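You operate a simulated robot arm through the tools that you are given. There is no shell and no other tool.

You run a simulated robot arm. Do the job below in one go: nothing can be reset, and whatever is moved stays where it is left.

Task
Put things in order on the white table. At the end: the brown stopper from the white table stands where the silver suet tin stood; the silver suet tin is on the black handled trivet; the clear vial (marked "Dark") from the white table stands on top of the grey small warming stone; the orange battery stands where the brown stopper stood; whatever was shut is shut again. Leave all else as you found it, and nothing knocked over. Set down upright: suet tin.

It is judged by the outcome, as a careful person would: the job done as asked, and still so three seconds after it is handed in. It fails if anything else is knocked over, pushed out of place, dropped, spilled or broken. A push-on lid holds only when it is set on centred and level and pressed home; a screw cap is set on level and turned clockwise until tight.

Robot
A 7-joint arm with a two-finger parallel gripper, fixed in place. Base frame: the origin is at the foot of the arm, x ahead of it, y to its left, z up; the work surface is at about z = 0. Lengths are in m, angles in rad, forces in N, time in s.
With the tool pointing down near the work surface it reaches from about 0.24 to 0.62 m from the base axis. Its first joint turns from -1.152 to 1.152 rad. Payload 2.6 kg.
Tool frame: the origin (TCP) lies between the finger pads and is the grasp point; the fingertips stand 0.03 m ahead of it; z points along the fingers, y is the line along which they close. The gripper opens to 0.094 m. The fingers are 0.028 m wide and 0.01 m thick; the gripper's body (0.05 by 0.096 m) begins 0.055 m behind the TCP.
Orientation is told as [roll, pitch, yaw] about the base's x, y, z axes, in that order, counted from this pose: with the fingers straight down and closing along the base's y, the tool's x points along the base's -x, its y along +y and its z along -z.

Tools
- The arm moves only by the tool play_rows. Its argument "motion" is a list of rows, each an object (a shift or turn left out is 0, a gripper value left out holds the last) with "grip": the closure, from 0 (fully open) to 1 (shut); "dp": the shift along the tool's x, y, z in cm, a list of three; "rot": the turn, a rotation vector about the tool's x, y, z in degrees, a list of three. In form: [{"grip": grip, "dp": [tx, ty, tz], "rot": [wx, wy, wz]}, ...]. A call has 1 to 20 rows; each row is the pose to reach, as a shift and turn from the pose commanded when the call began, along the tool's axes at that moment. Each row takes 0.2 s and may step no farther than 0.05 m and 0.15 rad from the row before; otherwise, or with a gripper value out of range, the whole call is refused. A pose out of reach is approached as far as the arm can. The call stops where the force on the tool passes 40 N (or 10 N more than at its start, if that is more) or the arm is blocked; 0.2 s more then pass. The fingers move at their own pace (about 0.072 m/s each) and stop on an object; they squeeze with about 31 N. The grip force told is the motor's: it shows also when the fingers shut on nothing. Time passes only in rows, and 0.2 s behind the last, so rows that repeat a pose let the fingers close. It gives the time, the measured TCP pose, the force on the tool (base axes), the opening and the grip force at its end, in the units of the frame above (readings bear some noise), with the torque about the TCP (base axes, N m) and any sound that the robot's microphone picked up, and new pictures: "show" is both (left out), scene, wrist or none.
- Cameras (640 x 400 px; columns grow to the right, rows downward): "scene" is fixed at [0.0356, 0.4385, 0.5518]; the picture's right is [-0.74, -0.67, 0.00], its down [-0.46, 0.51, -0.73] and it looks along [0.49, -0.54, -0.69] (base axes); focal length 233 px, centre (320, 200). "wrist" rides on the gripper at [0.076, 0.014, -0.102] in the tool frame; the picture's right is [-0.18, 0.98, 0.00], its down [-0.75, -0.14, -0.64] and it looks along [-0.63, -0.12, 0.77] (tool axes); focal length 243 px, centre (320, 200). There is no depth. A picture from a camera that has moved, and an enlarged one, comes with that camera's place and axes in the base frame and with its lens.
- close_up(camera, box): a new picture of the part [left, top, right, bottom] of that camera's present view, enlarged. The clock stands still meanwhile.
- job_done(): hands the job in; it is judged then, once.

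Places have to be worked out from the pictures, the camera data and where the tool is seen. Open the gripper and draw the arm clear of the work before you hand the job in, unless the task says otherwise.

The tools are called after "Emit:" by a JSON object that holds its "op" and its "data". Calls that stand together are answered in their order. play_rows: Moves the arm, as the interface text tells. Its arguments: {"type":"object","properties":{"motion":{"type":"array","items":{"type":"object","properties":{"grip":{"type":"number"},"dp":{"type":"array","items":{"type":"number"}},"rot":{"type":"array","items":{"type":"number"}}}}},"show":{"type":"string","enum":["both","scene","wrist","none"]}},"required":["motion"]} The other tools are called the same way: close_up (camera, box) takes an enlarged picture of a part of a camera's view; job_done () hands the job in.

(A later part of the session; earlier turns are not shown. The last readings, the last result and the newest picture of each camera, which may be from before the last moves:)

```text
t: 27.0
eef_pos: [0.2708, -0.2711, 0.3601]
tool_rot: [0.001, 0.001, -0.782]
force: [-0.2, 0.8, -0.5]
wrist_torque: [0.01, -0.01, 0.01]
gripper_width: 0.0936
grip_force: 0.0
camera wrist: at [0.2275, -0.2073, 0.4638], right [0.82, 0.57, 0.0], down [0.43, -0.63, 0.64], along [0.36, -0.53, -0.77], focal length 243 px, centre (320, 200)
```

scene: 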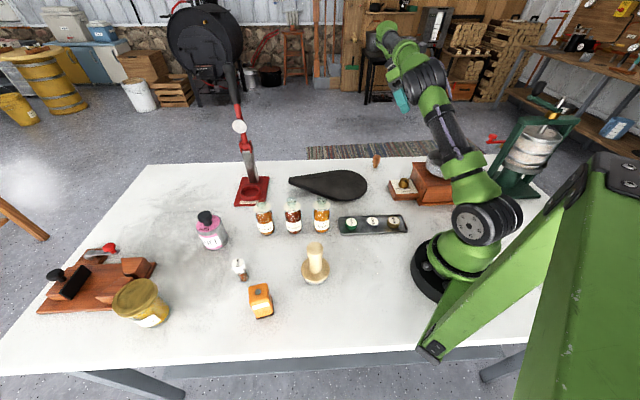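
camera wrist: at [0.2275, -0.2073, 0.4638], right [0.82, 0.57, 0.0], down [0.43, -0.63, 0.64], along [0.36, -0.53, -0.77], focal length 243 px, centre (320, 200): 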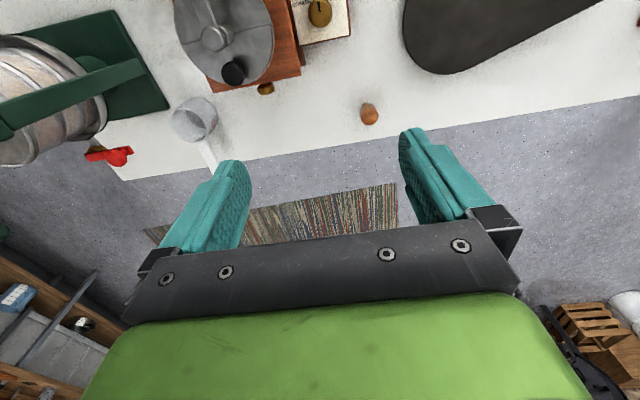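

Now I tilt the fingers 40° back toward the mill while moving to about (0.265,−0.395,0.20), outside the drawer front.

Emit:
{"op": "play_rows", "data": {"motion": [{"dp": [-1.5, -1.3, 1.5], "rot": [0, 5, 0]}, {"dp": [-3, -2.6, 3], "rot": [0, 10, 0]}, {"dp": [-4.5, -4, 5], "rot": [0, 15, 0]}, {"dp": [-6, -5.3, 7], "rot": [0, 20, 0]}, {"dp": [-7, -6.6, 9], "rot": [0, 25, 0]}, {"dp": [-8, -8, 11], "rot": [0, 30, 0]}, {"dp": [-8.3, -8.8, 13.5], "rot": [0, 35, 0]}, {"dp": [-8.3, -9.2, 16], "rot": [0, 40, 0]}]}}

```text
t: 28.8
eef_pos: [0.2604, -0.3645, 0.2501]
tool_rot: [-0.024, 0.567, -0.763]
force: [-0.4, -0.1, 0.8]
wrist_torque: [-0.03, 0.02, -0.02]
gripper_width: 0.094
grip_force: 0.1
out of reach, approached as far as the arm can: row 6, 7, 8
camera wrist: at [0.2652, -0.346, 0.3788], right [0.78, 0.61, -0.12], down [0.62, -0.77, 0.14], along [-0.01, -0.18, -0.98], focal length 243 px, centre (320, 200)
```

scene: 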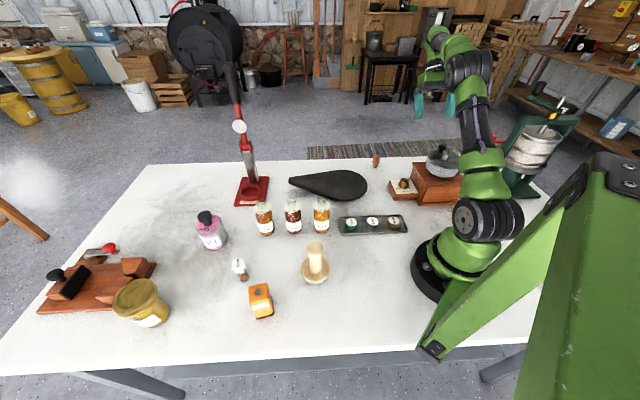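
wrist: 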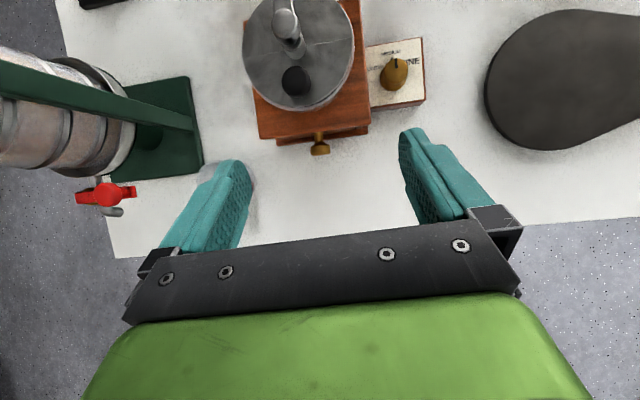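

The tilt is limited to ~32° here. The knob sits at ≈(0.214,−0.348,0.04). I enlarge the drawer front to judge clearances.

Emit:
{"op": "close_up", "data": {"camera": "wrist", "box": [230, 60, 430, 200]}}

```text
2.86 times, centred on (330, 130) of wrist
camera zoom: at [0.2652, -0.346, 0.3788], right [0.78, 0.61, -0.12], down [0.62, -0.77, 0.14], along [-0.01, -0.18, -0.98], focal length 693 px, centre (291, 400)
```

zoom: 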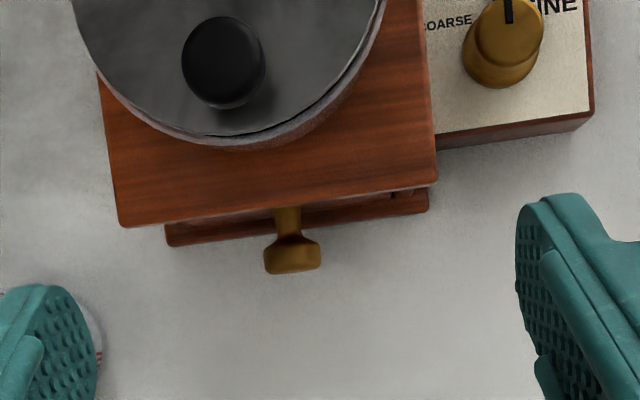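

The bulb of the knob is at ≈(0.219,−0.353,0.045), 1.5 cm outside the mill's overhang; a 20° tilt suffices. I go to a pre-grasp 8 cm back along the approach, with the gripper half-closed.

Emit:
{"op": "play_rows", "data": {"motion": [{"grip": 0.45, "dp": [-1.5, -0.5, 2.9], "rot": [0, -3.1, 0]}, {"dp": [-3, -1, 5.8], "rot": [0, -6.2, 0]}, {"dp": [-4.5, -1.5, 8.7], "rot": [0, -9.3, 0]}, {"dp": [-6.1, -2.1, 11.5], "rot": [0, -12.5, 0]}, {"dp": [-6.1, -2.1, 11.5], "rot": [0, -12.5, 0]}]}}

```text
t: 30.0
eef_pos: [0.2354, -0.3759, 0.1206]
tool_rot: [-0.024, 0.347, -0.758]
force: [-0.7, 0.3, 1.7]
wrist_torque: [-0.02, 0.03, -0.04]
gripper_width: 0.0517
grip_force: 0.1
camera wrist: at [0.2199, -0.338, 0.2439], right [0.8, 0.6, -0.08], down [0.59, -0.73, 0.35], along [0.15, -0.33, -0.93], focal length 243 px, centre (320, 200)
```

scene: 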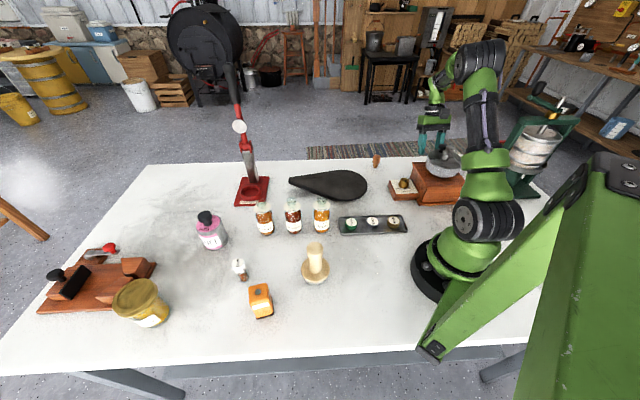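
wrist: 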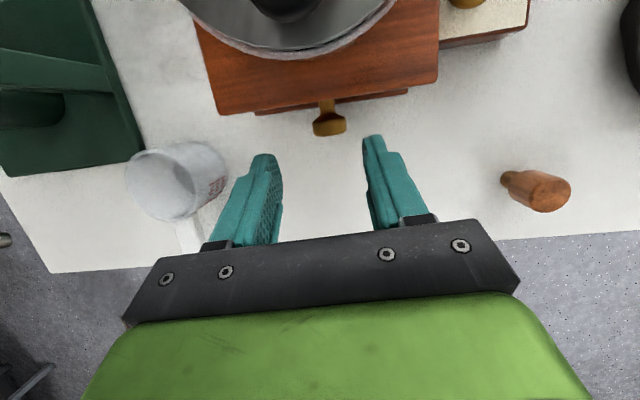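

The knob re-measures at ≈(0.218,−0.3515). To keep the camera bracket clear of the hopper, I increase the tilt to ~35° at a 6 cm standoff.

Emit:
{"op": "play_rows", "data": {"motion": [{"dp": [-0.5, 0.2, 0.8], "rot": [0, 5, 0]}, {"dp": [-1, 0.4, 1.6], "rot": [0, 10, 0]}, {"dp": [-1.56, 0.54, 2.3], "rot": [0, 15, 0]}, {"dp": [-1.56, 0.54, 2.3], "rot": [0, 15, 0]}]}}

```text
t: 31.0
eef_pos: [0.2434, -0.3772, 0.0945]
tool_rot: [-0.026, 0.612, -0.765]
force: [0.3, -0.8, -0.4]
wrist_torque: [-0.01, 0.0, -0.02]
gripper_width: 0.0518
grip_force: 0.2
camera wrist: at [0.2525, -0.3618, 0.2227], right [0.78, 0.62, -0.13], down [0.63, -0.77, 0.1], along [-0.04, -0.15, -0.99], focal length 243 px, centre (320, 200)
```

scene: 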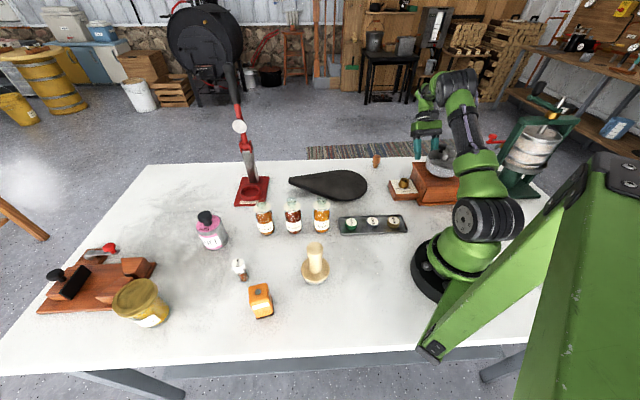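
wrist: 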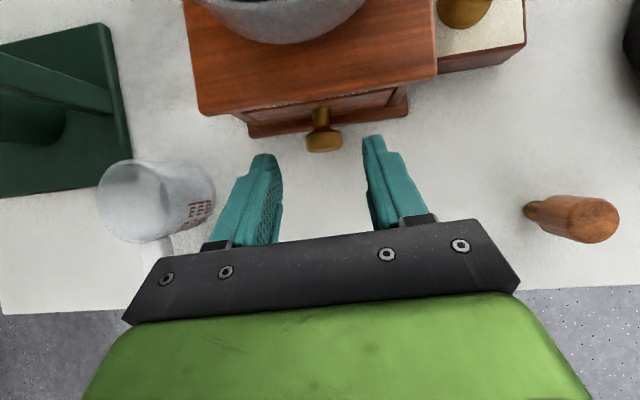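

Tilt 35° is reached with the knob centred between the fingers. I advance 5 cm along the tool axis and close on the knob.

Emit:
{"op": "play_rows", "data": {"motion": [{"dp": [0, 0.1, 1.7]}, {"dp": [0, 0.1, 3.4]}, {"dp": [0, 0.1, 5.0]}, {"grip": 0.7, "dp": [0, 0.1, 5.0]}, {"grip": 0.9, "dp": [0, 0.1, 5.0]}, {"grip": 0.9, "dp": [0, 0.1, 5.0]}]}}

```text
t: 32.4
eef_pos: [0.2246, -0.3569, 0.0537]
tool_rot: [-0.027, 0.607, -0.76]
force: [16.3, -12.7, -1.3]
wrist_torque: [-0.64, -0.68, 0.04]
gripper_width: 0.0264
grip_force: 45.2
camera wrist: at [0.2327, -0.3423, 0.1822], right [0.78, 0.62, -0.13], down [0.63, -0.77, 0.1], along [-0.03, -0.16, -0.99], focal length 243 px, centre (320, 200)
```

scene: 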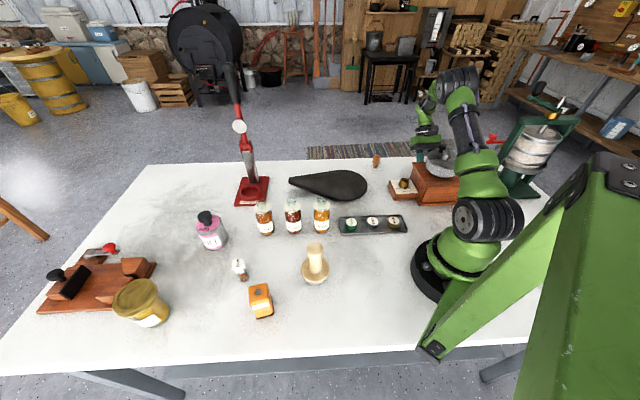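
wrist: 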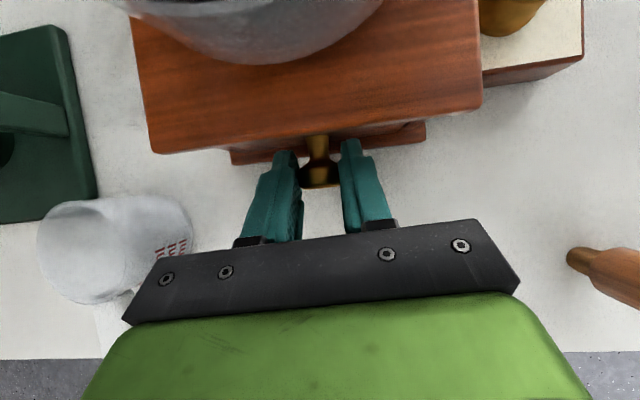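

The knob is gripped (2.6 cm). I pull straight out along the drawer's axis, horizontally, in small steps.

Emit:
{"op": "play_rows", "data": {"motion": [{"grip": 0.95, "dp": [-0.4, 0, -0.28]}, {"dp": [-0.82, 0, -0.57]}, {"dp": [-1.64, 0, -1.14]}, {"dp": [-2.46, 0, -1.71]}, {"dp": [-3.28, 0, -2.28]}]}}

```text
t: 33.6
eef_pos: [0.2513, -0.3854, 0.0533]
tool_rot: [-0.027, 0.61, -0.764]
force: [-1.1, 0.5, 10.9]
wrist_torque: [0.36, 0.5, -0.04]
gripper_width: 0.0267
grip_force: 44.8
camera wrist: at [0.2608, -0.37, 0.182], right [0.78, 0.62, -0.13], down [0.63, -0.77, 0.1], along [-0.04, -0.16, -0.99], focal length 243 px, centre (320, 200)
```

scene: 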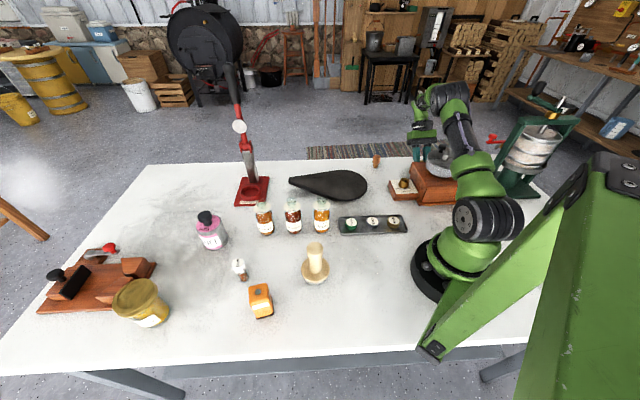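
wrist: 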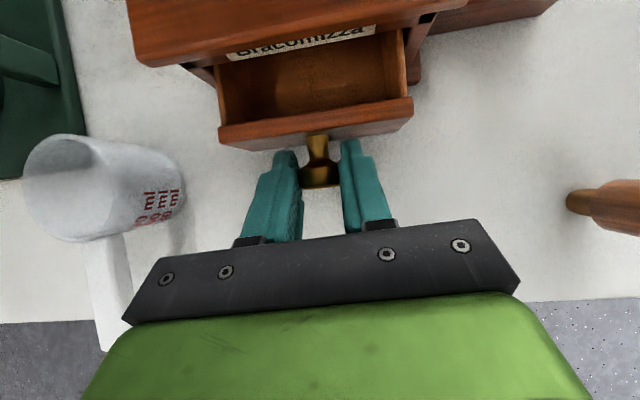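

The drawer slides out and looks empty so far. I pull another 3 cm to see the back part.

Emit:
{"op": "play_rows", "data": {"motion": [{"grip": 0.95, "dp": [-0.8, 0, -0.6]}, {"dp": [-1.6, 0, -1.2]}, {"dp": [-2.4, 0, -1.75]}], "show": "wrist"}}

Emit:
{"op": "close_up", "data": {"camera": "wrist", "box": [180, 0, 460, 180]}}

```text
t: 34.4
eef_pos: [0.2727, -0.4053, 0.0525]
tool_rot: [-0.03, 0.612, -0.764]
force: [-8.8, -8.7, -5.1]
wrist_torque: [-0.39, -0.14, 0.27]
gripper_width: 0.0266
grip_force: 44.9
camera wrist: at [0.2814, -0.3901, 0.1819], right [0.78, 0.62, -0.13], down [0.63, -0.77, 0.1], along [-0.04, -0.16, -0.99], focal length 243 px, centre (320, 200)
```

wrist: 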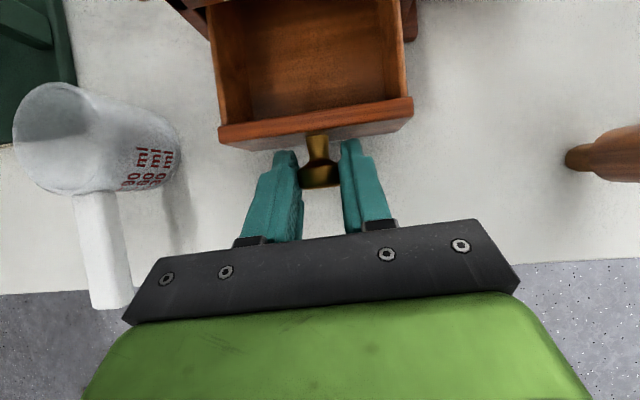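

```text
2.22 times, centred on (320, 90) of wrist
camera zoom: at [0.2814, -0.3901, 0.1819], right [0.78, 0.62, -0.13], down [0.63, -0.77, 0.1], along [-0.04, -0.16, -0.99], focal length 539 px, centre (320, 444)
```

zoom: 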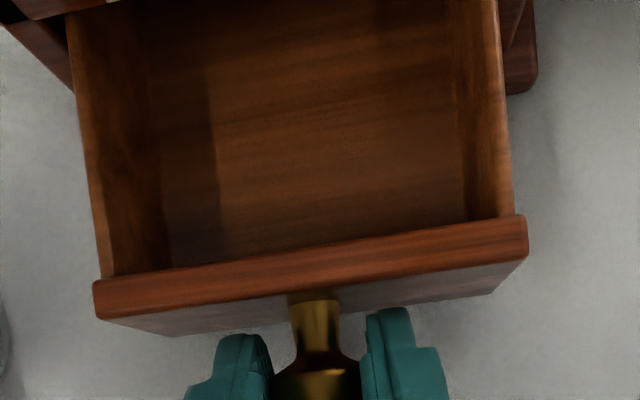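

Still empty up to 7 cm, and a small sideways force shows my axis is slightly off. I relieve that and pull 2 cm more to see the drawer's back.

Emit:
{"op": "play_rows", "data": {"motion": [{"grip": 0.95, "dp": [0, -0.15, 0]}, {"dp": [-0.8, -0.17, -0.57]}, {"dp": [-1.6, -0.2, -1.14]}], "show": "wrist"}}

Emit:
{"op": "close_up", "data": {"camera": "wrist", "box": [180, 0, 460, 180]}}

```text
t: 35.2
eef_pos: [0.2857, -0.4205, 0.0535]
tool_rot: [-0.029, 0.614, -0.766]
force: [-25.4, 11.7, -1.0]
wrist_torque: [0.06, 0.4, 0.21]
gripper_width: 0.0268
grip_force: 44.5
camera wrist: at [0.295, -0.4041, 0.182], right [0.78, 0.61, -0.13], down [0.63, -0.77, 0.09], along [-0.04, -0.15, -0.99], focal length 243 px, centre (320, 200)
```

wrist: 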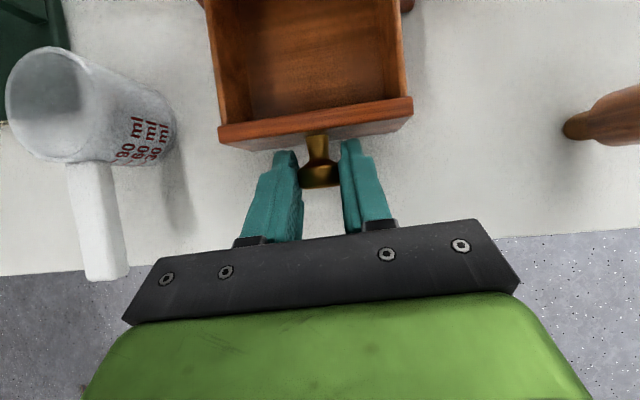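

```text
2.22 times, centred on (320, 90) of wrist
camera zoom: at [0.295, -0.4041, 0.182], right [0.78, 0.61, -0.13], down [0.63, -0.77, 0.09], along [-0.04, -0.15, -0.99], focal length 539 px, centre (320, 444)
```

zoom: 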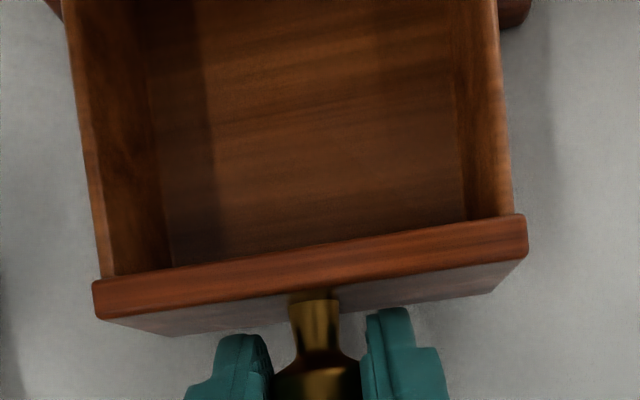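

The drawer hits its end stop and shows nothing. I release the knob and back off with a bit more tilt, to see into the back of the drawer.

Emit:
{"op": "play_rows", "data": {"motion": [{"grip": 0.95, "dp": [0.6, 0, 0.4]}, {"grip": 0.45, "dp": [0.6, 0, 0.4]}, {"grip": 0.45, "dp": [0.6, 0, 0.4]}, {"dp": [0.2, 0, -1.5], "rot": [0, 3, 0]}, {"dp": [0, 0, -3.5], "rot": [0, 6, 0]}, {"dp": [0, 0, -5], "rot": [0, 9, 0]}]}}

Emit:
{"op": "close_up", "data": {"camera": "wrist", "box": [160, 0, 480, 200]}}

Emit:
{"op": "close_up", "data": {"camera": "scene", "box": [30, 235, 170, 335]}}

```text
t: 36.6
eef_pos: [0.2751, -0.4045, 0.06]
tool_rot: [-0.027, 0.723, -0.767]
force: [0.5, -0.2, -0.5]
wrist_torque: [0.0, -0.02, 0.04]
gripper_width: 0.0515
grip_force: 0.0
out of reach, approached as far as the arm can: row 4, 5, 6
camera wrist: at [0.2937, -0.3997, 0.1886], right [0.77, 0.62, -0.14], down [0.63, -0.78, -0.01], along [-0.12, -0.08, -0.99], focal length 243 px, centre (320, 200)
```

scene: 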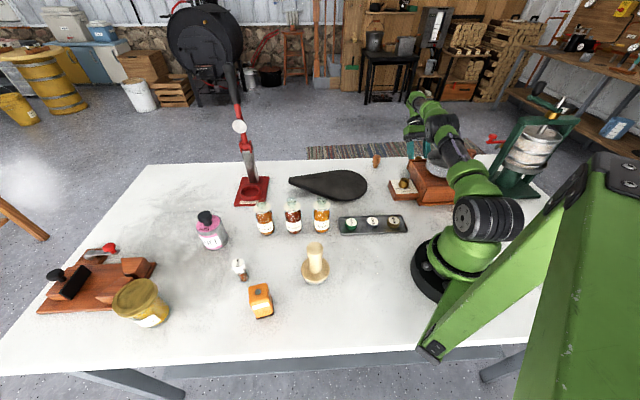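
wrist: 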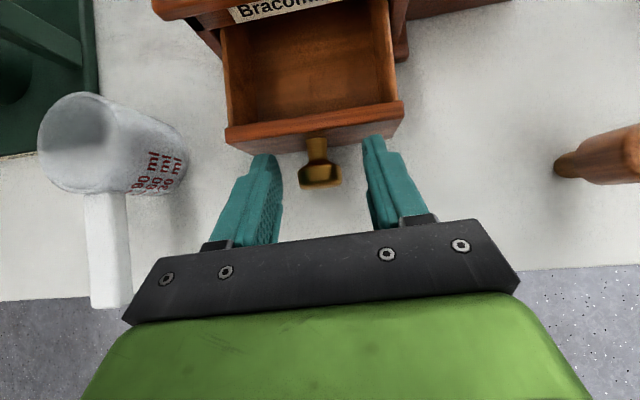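

```text
2.00 times, centred on (320, 100) of wrist
camera zoom: at [0.2937, -0.3997, 0.1886], right [0.77, 0.62, -0.14], down [0.63, -0.78, -0.01], along [-0.12, -0.08, -0.99], focal length 485 px, centre (320, 400)
```

zoom: 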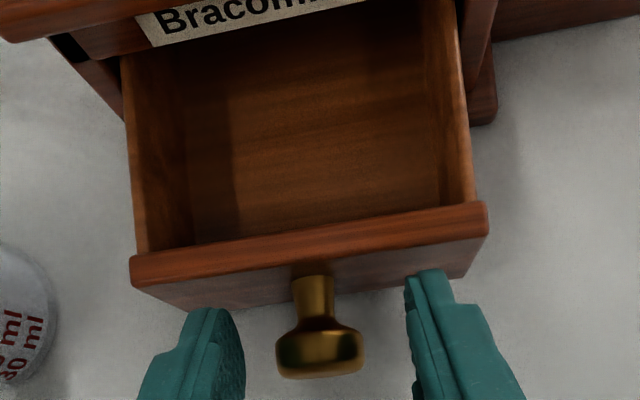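

```text
4.00 times, centred on (100, 285) of scene
camera zoom: at [0.0356, 0.4385, 0.5518], right [-0.74, -0.67, 0.0], down [-0.46, 0.51, -0.73], along [0.49, -0.54, -0.69], focal length 934 px, centre (1200, -140)
```

zoom: 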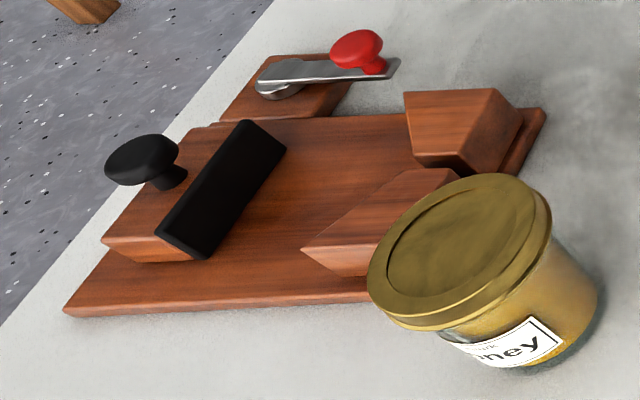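

The drawer is empty right to the back. I regrip the knob and push the drawer shut again along its axis.

Emit:
{"op": "play_rows", "data": {"motion": [{"grip": 0.95}, {"grip": 0.95}, {"grip": 0.95, "dp": [0.75, 0.02, 0.66]}, {"dp": [1.5, 0.05, 1.32]}, {"dp": [2.25, 0.08, 1.98]}, {"dp": [3.0, 0.1, 2.64]}, {"dp": [3.75, 0.12, 3.3]}, {"dp": [4.5, 0.15, 3.96]}, {"dp": [5.0, 0.16, 4.4]}, {"dp": [5.25, 0.17, 4.62]}, {"dp": [5.5, 0.18, 4.84]}]}}

```text
t: 38.3
eef_pos: [0.2338, -0.3668, 0.0605]
tool_rot: [-0.036, 0.771, -0.77]
force: [-0.6, -0.3, -0.8]
wrist_torque: [0.01, -0.01, 0.06]
gripper_width: 0.0267
grip_force: 45.3
stopped in row 8: the force on the tool passed its limit at 40 N (the readings are from after the stop); the commanded pose is now the measured one
camera wrist: at [0.2584, -0.3655, 0.1879], right [0.76, 0.63, -0.15], down [0.63, -0.77, -0.06], along [-0.16, -0.05, -0.99], focal length 243 px, centre (320, 200)
```

scene: 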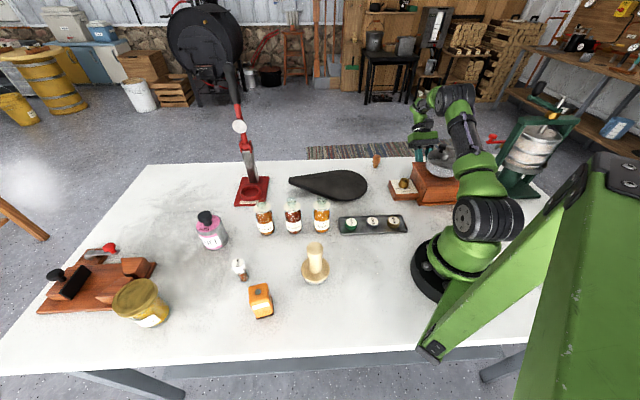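
wrist: 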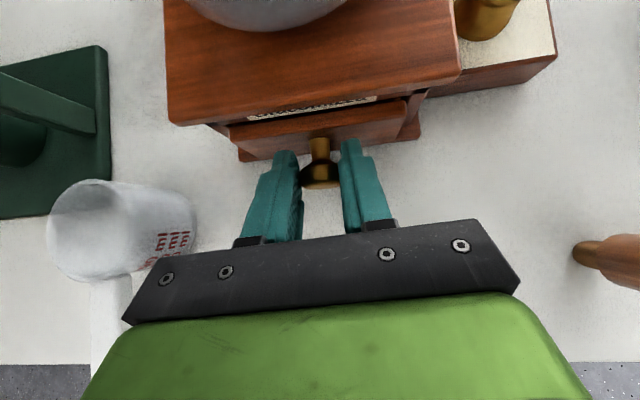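

The push stopped at 40 N with about 1.5 cm still open; force is now zero. I continue more slowly in 2 mm steps.

Emit:
{"op": "play_rows", "data": {"motion": [{"grip": 0.95, "dp": [0.14, 0, 0.14]}, {"dp": [0.28, 0, 0.28]}, {"dp": [0.42, 0, 0.42]}, {"dp": [0.56, 0, 0.56]}], "show": "wrist"}}

```text
t: 39.3
eef_pos: [0.2274, -0.3614, 0.061]
tool_rot: [-0.033, 0.772, -0.768]
force: [0.8, 0.7, -4.5]
wrist_torque: [-0.24, -0.3, 0.07]
gripper_width: 0.0267
grip_force: 45.1
camera wrist: at [0.2526, -0.36, 0.1879], right [0.76, 0.63, -0.15], down [0.63, -0.77, -0.06], along [-0.16, -0.05, -0.99], focal length 243 px, centre (320, 200)
```

wrist: 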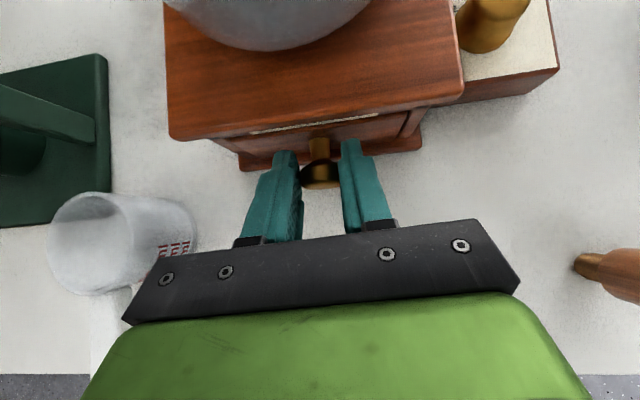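

It slides freely when slow. I continue in small steps until resistance shows.

Emit:
{"op": "play_rows", "data": {"motion": [{"grip": 0.95, "dp": [0.14, 0, 0.14]}, {"dp": [0.28, 0, 0.28]}, {"dp": [0.42, 0, 0.42]}, {"dp": [0.49, 0, 0.49]}], "show": "wrist"}}

Emit:
{"op": "close_up", "data": {"camera": "wrist", "box": [200, 60, 440, 200]}}

```text
t: 40.2
eef_pos: [0.2267, -0.3576, 0.0617]
tool_rot: [-0.033, 0.76, -0.761]
force: [6.0, -6.6, -5.2]
wrist_torque: [-0.3, -0.11, -0.11]
gripper_width: 0.0266
grip_force: 45.1
stopped in row 4: the force on the tool passed its limit at 42 N (the readings are from after the stop); the commanded pose is now the measured one
camera wrist: at [0.2495, -0.3566, 0.1889], right [0.76, 0.63, -0.15], down [0.64, -0.77, -0.05], along [-0.15, -0.06, -0.99], focal length 243 px, centre (320, 200)
```

wrist: 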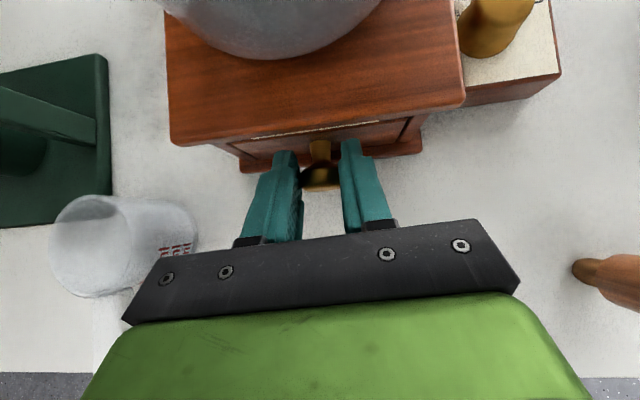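

```text
2.67 times, centred on (320, 130) of wrist
camera zoom: at [0.2495, -0.3566, 0.1889], right [0.76, 0.63, -0.15], down [0.64, -0.77, -0.05], along [-0.15, -0.06, -0.99], focal length 647 px, centre (320, 387)
```

zoom: 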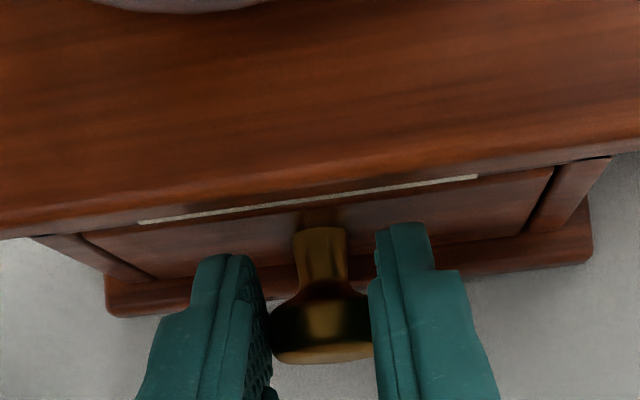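

The drawer front is flush again. I open the fingers and back away while reducing the tilt.

Emit:
{"op": "play_rows", "data": {"motion": [{"grip": 0.5}, {"grip": 0.4}, {"grip": 0.4, "dp": [-0.7, 0, -1.5], "rot": [0, -3, 0]}, {"dp": [-1, 0, -3], "rot": [0, -6, 0]}, {"dp": [-1, 0, -5], "rot": [0, -12, 0]}, {"dp": [-0.5, 0, -8], "rot": [0, -18, 0]}, {"dp": [0, 0, -11], "rot": [0, -24, 0]}, {"dp": [1, 0, -14], "rot": [0, -30, 0]}]}}

Emit:
{"op": "close_up", "data": {"camera": "scene", "box": [360, 140, 480, 215]}}

```text
t: 42.0
eef_pos: [0.2936, -0.4175, 0.1702]
tool_rot: [-0.025, 0.236, -0.745]
force: [0.2, 0.8, 0.4]
wrist_torque: [-0.03, 0.02, -0.03]
gripper_width: 0.0565
grip_force: 0.1
camera wrist: at [0.2677, -0.3706, 0.288], right [0.79, 0.6, -0.07], down [0.56, -0.69, 0.45], along [0.23, -0.4, -0.89], focal length 243 px, centre (320, 200)
```

scene: 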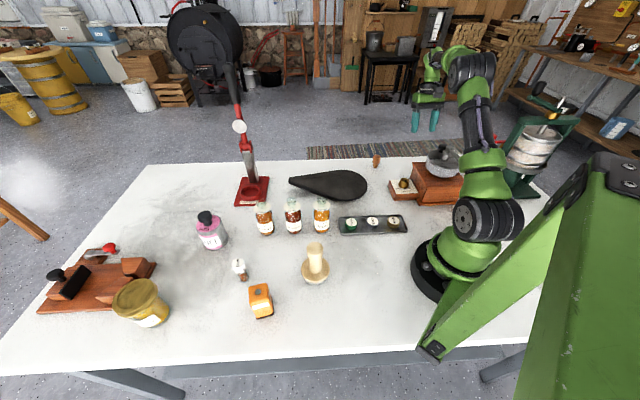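
wrist: 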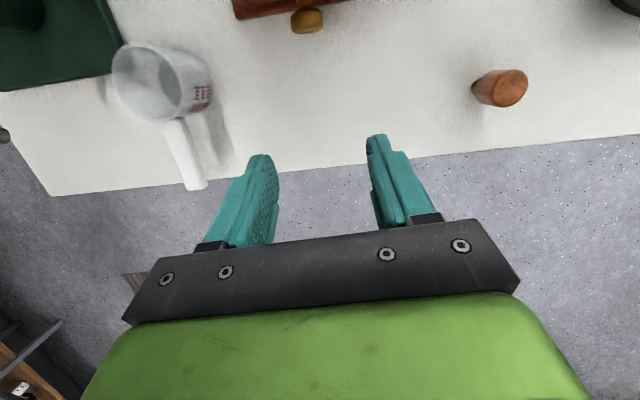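

```text
5.33 times, centred on (420, 178) of scene
camera zoom: at [0.0356, 0.4385, 0.5518], right [-0.74, -0.67, 0.0], down [-0.46, 0.51, -0.73], along [0.49, -0.54, -0.69], focal length 1245 px, centre (-213, 320)
```

zoom: 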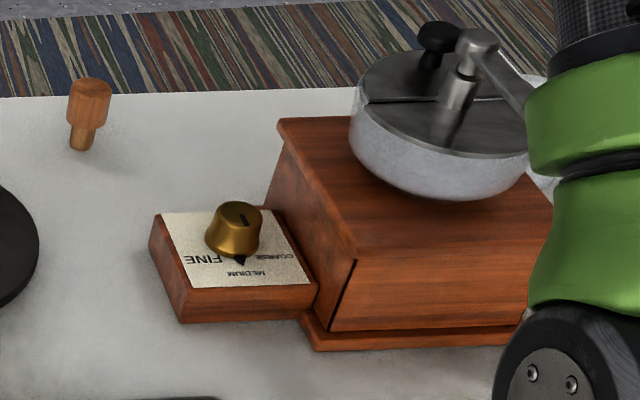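

The mill is exactly where it was and shut. The stone might be pale and blend with the stained table, so I scan the table top in enlarged tiles.

Emit:
{"op": "close_up", "data": {"camera": "scene", "box": [100, 155, 260, 255]}}

Emit:
{"op": "close_up", "data": {"camera": "scene", "box": [150, 230, 310, 330]}}

Emit:
{"op": "close_up", "data": {"camera": "scene", "box": [240, 280, 440, 380]}}

Emit:
{"op": "close_up", "data": {"camera": "scene", "box": [330, 200, 450, 300]}}

Emit:
{"op": "close_up", "data": {"camera": "scene", "box": [0, 280, 200, 380]}}

Emit:
{"op": "close_up", "data": {"camera": "scene", "box": [420, 260, 580, 370]}}

```text
4.00 times, centred on (180, 205) of scene
camera zoom: at [0.0356, 0.4385, 0.5518], right [-0.74, -0.67, 0.0], down [-0.46, 0.51, -0.73], along [0.49, -0.54, -0.69], focal length 934 px, centre (880, 180)
```

zoom: 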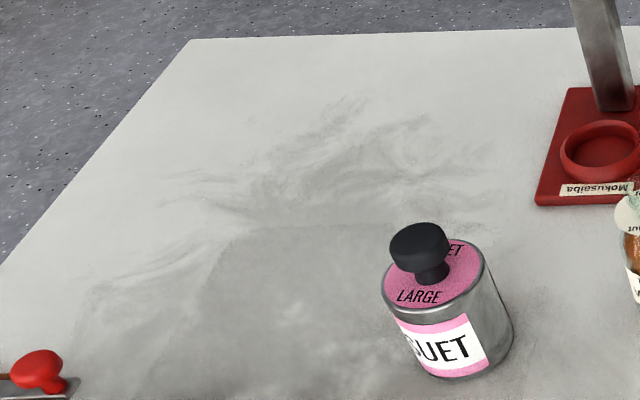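

```text
4.00 times, centred on (230, 280) of scene
camera zoom: at [0.0356, 0.4385, 0.5518], right [-0.74, -0.67, 0.0], down [-0.46, 0.51, -0.73], along [0.49, -0.54, -0.69], focal length 934 px, centre (680, -120)
```

zoom: 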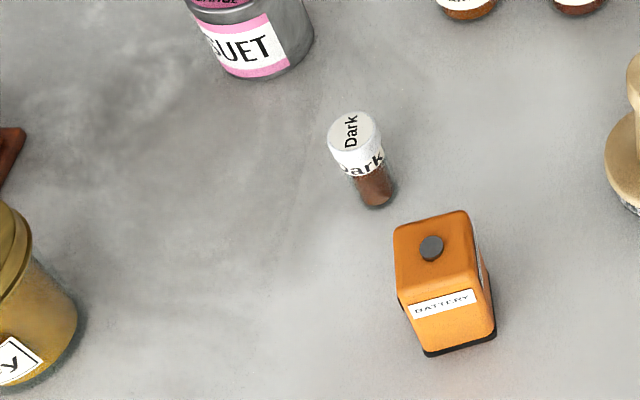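

```text
3.20 times, centred on (340, 330) of scene
camera zoom: at [0.0356, 0.4385, 0.5518], right [-0.74, -0.67, 0.0], down [-0.46, 0.51, -0.73], along [0.49, -0.54, -0.69], focal length 747 px, centre (256, -216)
```

zoom: 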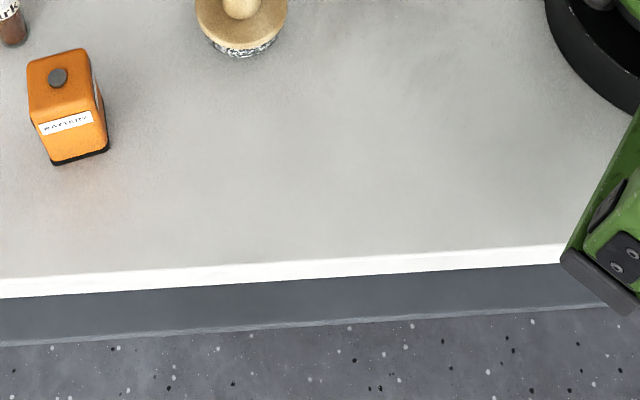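

```text
4.00 times, centred on (390, 250) of scene
camera zoom: at [0.0356, 0.4385, 0.5518], right [-0.74, -0.67, 0.0], down [-0.46, 0.51, -0.73], along [0.49, -0.54, -0.69], focal length 934 px, centre (40, 0)
```

zoom: 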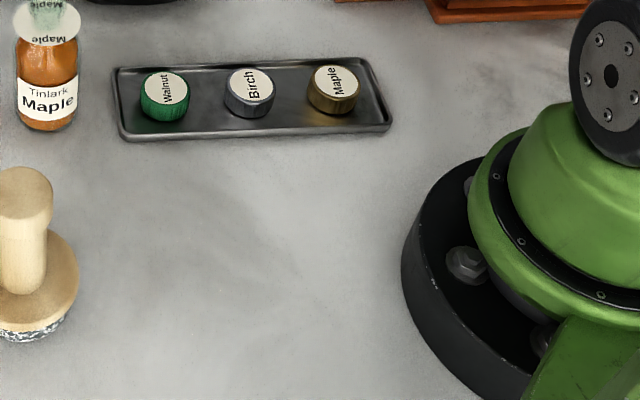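

```text
3.20 times, centred on (100, 330) of scene
camera zoom: at [0.0356, 0.4385, 0.5518], right [-0.74, -0.67, 0.0], down [-0.46, 0.51, -0.73], along [0.49, -0.54, -0.69], focal length 747 px, centre (1024, -216)
```

zoom: 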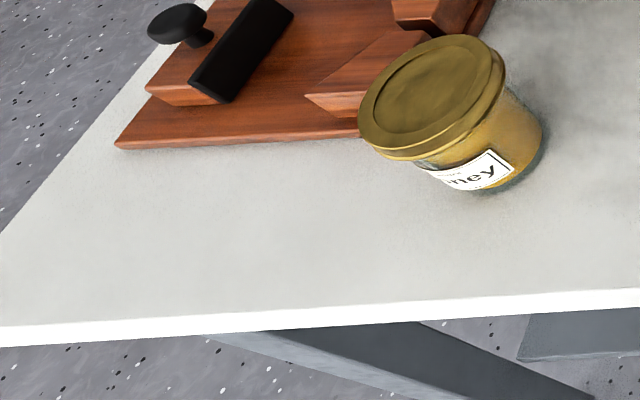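

```text
3.64 times, centred on (500, 315) of scene
camera zoom: at [0.0356, 0.4385, 0.5518], right [-0.74, -0.67, 0.0], down [-0.46, 0.51, -0.73], along [0.49, -0.54, -0.69], focal length 849 px, centre (-334, -218)
```

zoom: 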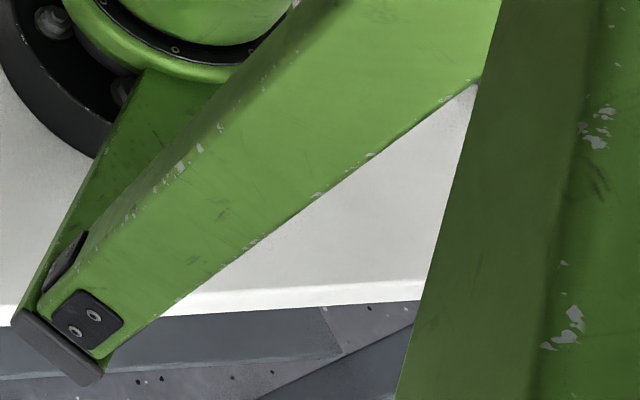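

No free-standing stone is visible. I check the remaining part of the table, looking from higher up back toward −x, along with the mill's hopper lid.

Emit:
{"op": "play_rows", "data": {"motion": [{"grip": 0, "dp": [2, 1.5, -4], "rot": [0, -4, 0]}, {"dp": [5, 4, -7], "rot": [0, -8, 0]}, {"dp": [9, 6.5, -10], "rot": [0, -12, 0]}, {"dp": [12, 9, -13], "rot": [0, -13.5, 0]}, {"dp": [14, 10, -17], "rot": [0, -13.5, 0]}, {"dp": [14, 10, -21], "rot": [0, -13.5, 0]}], "show": "wrist"}}

```text
refused: row 3 steps farther than a row can; nothing moved
```

I repeat it with smaller steps.

Emit:
{"op": "play_rows", "data": {"motion": [{"grip": 0, "dp": [1.5, 1.5, -4], "rot": [0, -3, 0]}, {"dp": [4, 3.5, -7], "rot": [0, -6, 0]}, {"dp": [7, 5.5, -9.5], "rot": [0, -9, 0]}, {"dp": [10, 7.5, -12], "rot": [0, -12, 0]}, {"dp": [12.5, 9, -15], "rot": [0, -13.5, 0]}, {"dp": [14, 10, -18.5], "rot": [0, -13.5, 0]}, {"dp": [14, 10, -22], "rot": [0, -13.5, 0]}], "show": "wrist"}}

```text
t: 43.6
eef_pos: [0.3024, -0.281, 0.414]
tool_rot: [-0.025, 0.004, -0.741]
force: [-0.6, -0.5, 0.3]
wrist_torque: [0.01, -0.03, -0.04]
gripper_width: 0.094
grip_force: 0.1
camera wrist: at [0.2584, -0.2178, 0.5176], right [0.8, 0.6, -0.02], down [0.47, -0.6, 0.64], along [0.37, -0.52, -0.77], focal length 243 px, centre (320, 200)
```

wrist: 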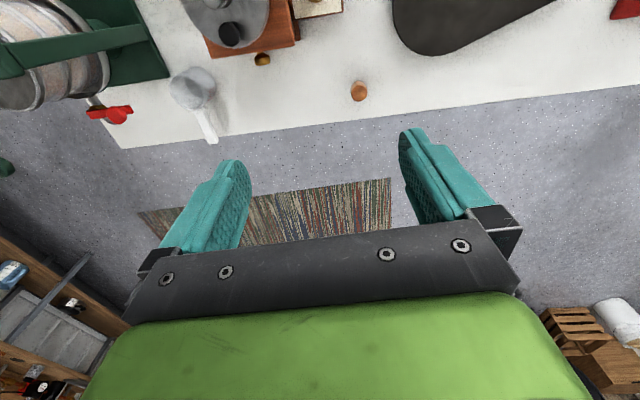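

Now I rotate the wrist to about −150° yaw, moving slightly back, to view behind the base.

Emit:
{"op": "play_rows", "data": {"motion": [{"dp": [0.7, 0.3, -0.2], "rot": [0, 0, 7.2]}, {"dp": [1.4, 0.5, -0.4], "rot": [0, 0, 14.4]}, {"dp": [2.1, 0.8, -0.6], "rot": [0, 0, 21.6]}, {"dp": [2.8, 1.1, -0.8], "rot": [0, 0, 28.8]}, {"dp": [3.5, 1.3, -1], "rot": [0, 0, 36]}, {"dp": [4.2, 1.6, -1.2], "rot": [0, 0, 43.2]}, {"dp": [4.9, 1.9, -1.4], "rot": [0, 0, 50.4]}, {"dp": [5.6, 2.1, -1.6], "rot": [0, 0, 57.6]}, {"dp": [6.3, 2.4, -1.8], "rot": [0, 0, 64.8]}, {"dp": [7, 2.7, -2], "rot": [0, 0, 72]}, {"dp": [7.7, 2.9, -2.2], "rot": [0, 0, 79.2]}, {"dp": [8.4, 3.2, -2.4], "rot": [0, 0, 86.4]}, {"dp": [9.1, 3.5, -2.6], "rot": [0, 0, 93.6]}, {"dp": [9.8, 3.7, -2.8], "rot": [0, 0, 100.8]}, {"dp": [10.5, 4, -3], "rot": [0, 0, 108]}], "show": "wrist"}}

Emit:
{"op": "close_up", "data": {"camera": "wrist", "box": [0, 0, 320, 240]}}

```text
t: 46.8
eef_pos: [0.2524, -0.1828, 0.4427]
tool_rot: [0.005, -0.026, -2.626]
force: [-0.9, 0.0, -0.3]
wrist_torque: [-0.03, -0.03, 0.01]
gripper_width: 0.094
grip_force: 0.0
camera wrist: at [0.3284, -0.1549, 0.5449], right [0.32, -0.95, 0.01], down [-0.71, -0.24, 0.66], along [-0.62, -0.22, -0.75], focal length 243 px, centre (320, 200)
```

wrist: 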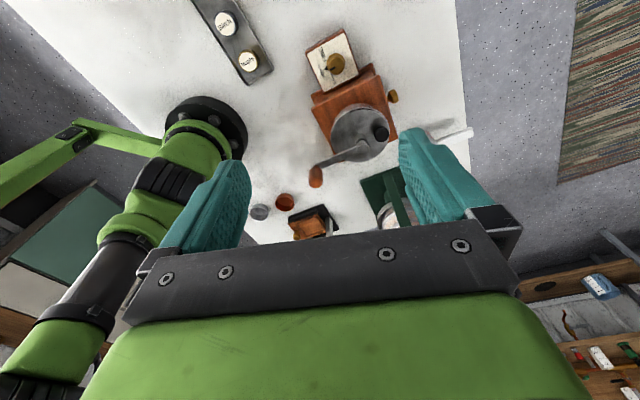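

```text
1.67 times, centred on (160, 120) of wrist
camera zoom: at [0.3284, -0.1549, 0.5449], right [0.32, -0.95, 0.01], down [-0.71, -0.24, 0.66], along [-0.62, -0.22, -0.75], focal length 404 px, centre (587, 333)
```

zoom: 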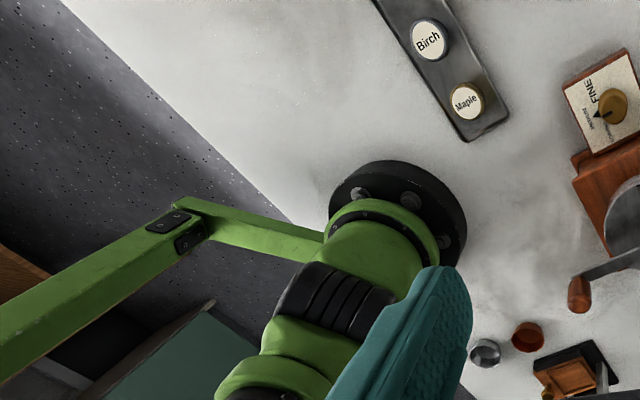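

The whole table has been seen; nothing free-standing matches. I look closely at the bases of battery, tin, bottles and trivet for a slab beneath one of them.

Emit:
{"op": "close_up", "data": {"camera": "scene", "box": [240, 275, 285, 325]}}

Emit:
{"op": "close_up", "data": {"camera": "scene", "box": [190, 205, 235, 255]}}

Emit:
{"op": "close_up", "data": {"camera": "scene", "box": [285, 165, 375, 210]}}

Emit:
{"op": "close_up", "data": {"camera": "scene", "box": [420, 140, 480, 200]}}

Emit:
{"op": "close_up", "data": {"camera": "scene", "box": [230, 90, 280, 210]}}

Emit:
{"op": "close_up", "data": {"camera": "scene", "box": [225, 255, 255, 290]}}

```text
8.00 times, centred on (262, 300) of scene
camera zoom: at [0.0356, 0.4385, 0.5518], right [-0.74, -0.67, 0.0], down [-0.46, 0.51, -0.73], along [0.49, -0.54, -0.69], focal length 1867 px, centre (780, -600)
```

zoom: 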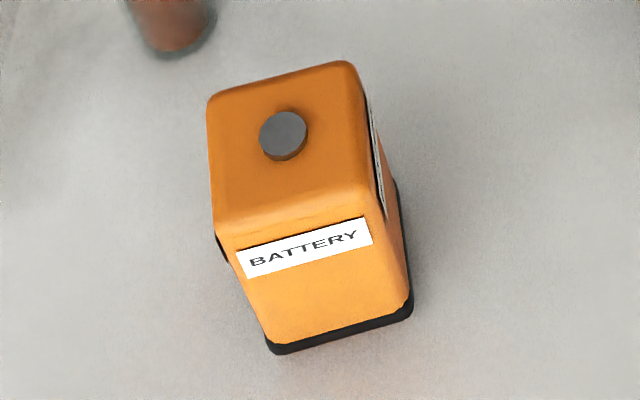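

```text
8.00 times, centred on (212, 230) of scene
camera zoom: at [0.0356, 0.4385, 0.5518], right [-0.74, -0.67, 0.0], down [-0.46, 0.51, -0.73], along [0.49, -0.54, -0.69], focal length 1867 px, centre (1180, -40)
```

zoom: 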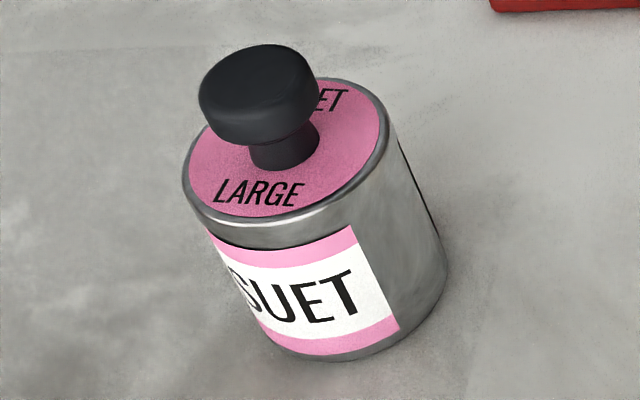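

```text
7.11 times, centred on (330, 188) of scene
camera zoom: at [0.0356, 0.4385, 0.5518], right [-0.74, -0.67, 0.0], down [-0.46, 0.51, -0.73], along [0.49, -0.54, -0.69], focal length 1660 px, centre (249, 289)
```

zoom: 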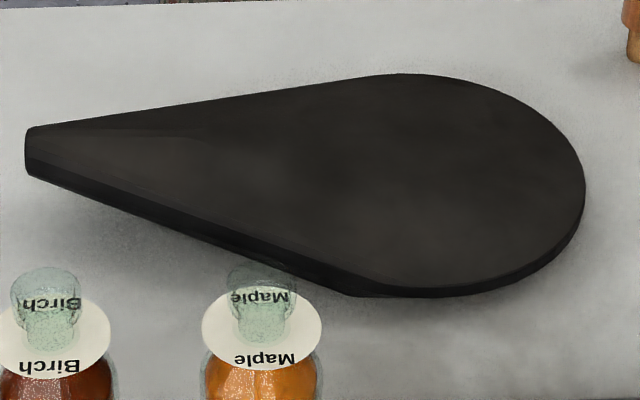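

```text
6.67 times, centred on (450, 170) of scene
camera zoom: at [0.0356, 0.4385, 0.5518], right [-0.74, -0.67, 0.0], down [-0.46, 0.51, -0.73], along [0.49, -0.54, -0.69], focal length 1556 px, centre (-547, 400)
```

zoom: 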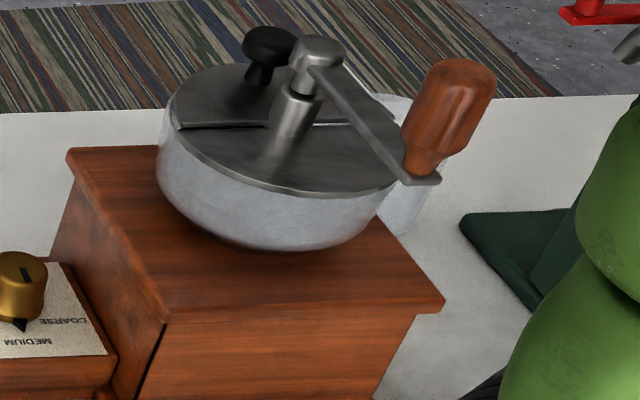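

```text
3.33 times, centred on (255, 150) of scene
camera zoom: at [0.0356, 0.4385, 0.5518], right [-0.74, -0.67, 0.0], down [-0.46, 0.51, -0.73], along [0.49, -0.54, -0.69], focal length 778 px, centre (537, 367)
```

zoom: 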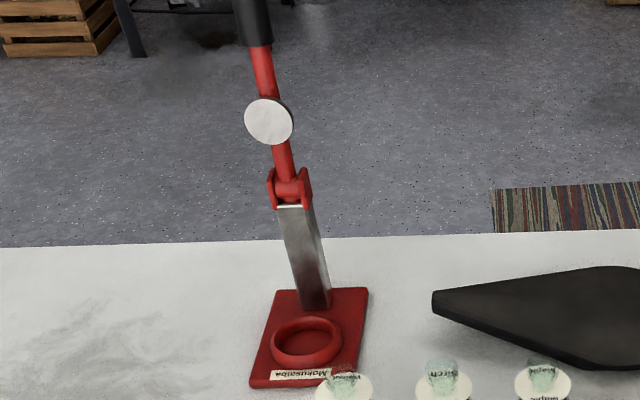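

```text
11.43 times, centred on (240, 272) of scene
camera zoom: at [0.0356, 0.4385, 0.5518], right [-0.74, -0.67, 0.0], down [-0.46, 0.51, -0.73], along [0.49, -0.54, -0.69], focal length 2667 px, centre (1234, -629)
```

zoom: 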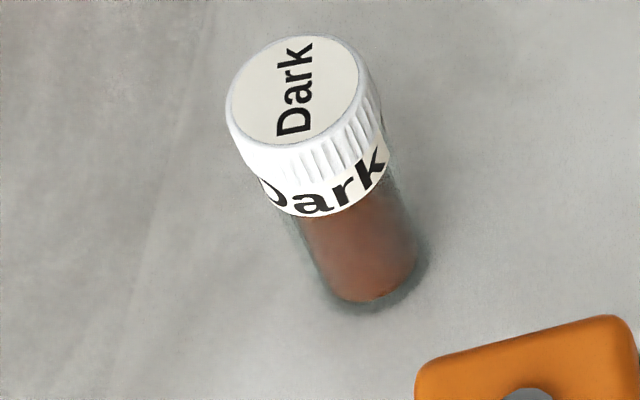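

Everything reachable has been seen from above, so I take a low look at the trivet to see if it rests on something. First I turn the wrist back toward yaw 0.

Emit:
{"op": "play_rows", "data": {"motion": [{"dp": [0, 0, 0], "rot": [0, 0, -8]}, {"dp": [0, 0, 0], "rot": [0, 0, -16]}, {"dp": [0, 0, 0], "rot": [0, 0, -24]}, {"dp": [0, 0, 0], "rot": [0, 0, -32]}, {"dp": [0, 0, 0], "rot": [0, 0, -40]}, {"dp": [0, 0, 0], "rot": [0, 0, -48]}, {"dp": [0, 0, 0], "rot": [0, 0, -56]}, {"dp": [0, 0, 0], "rot": [0, 0, -64]}, {"dp": [0, 0, 0], "rot": [0, 0, -72]}, {"dp": [0, 0, 0], "rot": [0, 0, -80]}, {"dp": [0, 0, 0], "rot": [0, 0, -88]}, {"dp": [0, 0, 0], "rot": [0, 0, -96]}, {"dp": [0, 0, 0], "rot": [0, 0, -104]}, {"dp": [0, 0, 0], "rot": [0, 0, -112]}, {"dp": [0, 0, 0], "rot": [0, 0, -120]}, {"dp": [0, 0, 0], "rot": [0, 0, -128]}, {"dp": [0, 0, 0], "rot": [0, 0, -136]}, {"dp": [0, 0, 0], "rot": [0, 0, -144]}, {"dp": [0, 0, 0], "rot": [0, 0, -150.5]}], "show": "none"}}

```text
t: 50.8
eef_pos: [0.2529, -0.1832, 0.4436]
tool_rot: [-0.016, 0.021, 0.005]
force: [-0.5, -0.1, 0.3]
wrist_torque: [0.01, 0.05, -0.02]
gripper_width: 0.094
grip_force: 0.0
```

Now I descend beside the trivet with a 45° forward tilt.

Emit:
{"op": "play_rows", "data": {"motion": [{"dp": [-0.3, 1.2, 3.3], "rot": [-0.3, -6, 0]}, {"dp": [-0.6, 2.3, 6.6], "rot": [-0.6, -11, 0]}, {"dp": [-0.9, 3.5, 10], "rot": [-0.9, -16, 0]}, {"dp": [-1.2, 4.6, 13.3], "rot": [-0.9, -21, 0]}, {"dp": [-1.5, 5.7, 16.6], "rot": [-0.9, -26, 0]}, {"dp": [-1.8, 6.8, 20], "rot": [-0.9, -31, 0]}, {"dp": [-2.1, 8, 23.3], "rot": [-0.9, -36, 0]}, {"dp": [-2.4, 9.1, 26.6], "rot": [-0.9, -41, 0]}, {"dp": [-2.7, 10.3, 29.5], "rot": [-0.9, -46, 0]}]}}

Emit:
{"op": "close_up", "data": {"camera": "wrist", "box": [160, 60, 480, 260]}}

```text
t: 52.8
eef_pos: [0.3177, -0.1097, 0.1705]
tool_rot: [-0.003, -0.781, 0.012]
force: [-0.6, -0.3, 0.0]
wrist_torque: [-0.05, -0.01, 0.0]
gripper_width: 0.094
grip_force: 0.1
out of reach, approached as far as the arm can: row 8, 9
camera wrist: at [0.1918, -0.097, 0.1908], right [0.12, 0.98, 0.13], down [0.08, -0.14, 0.99], along [0.99, -0.11, -0.1], focal length 243 px, centre (320, 200)
```

scene: 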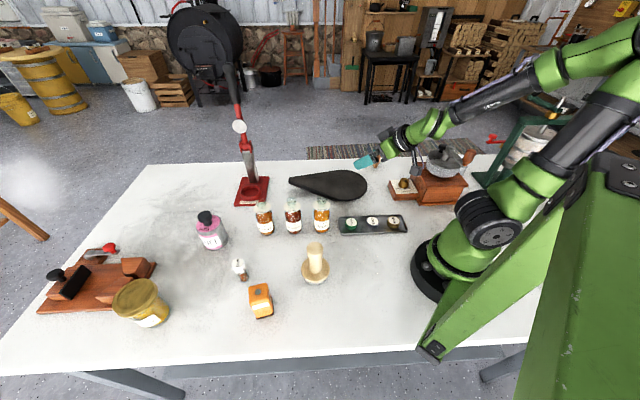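
wrist: 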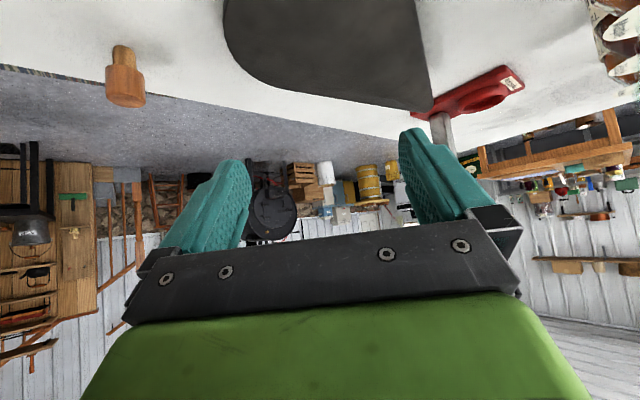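

```text
2.00 times, centred on (320, 160) of wrist
camera zoom: at [0.1918, -0.097, 0.1908], right [0.12, 0.98, 0.13], down [0.08, -0.14, 0.99], along [0.99, -0.11, -0.1], focal length 485 px, centre (320, 280)
```

zoom: 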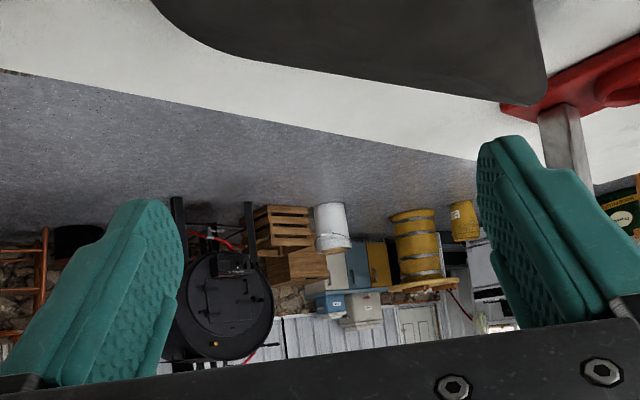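

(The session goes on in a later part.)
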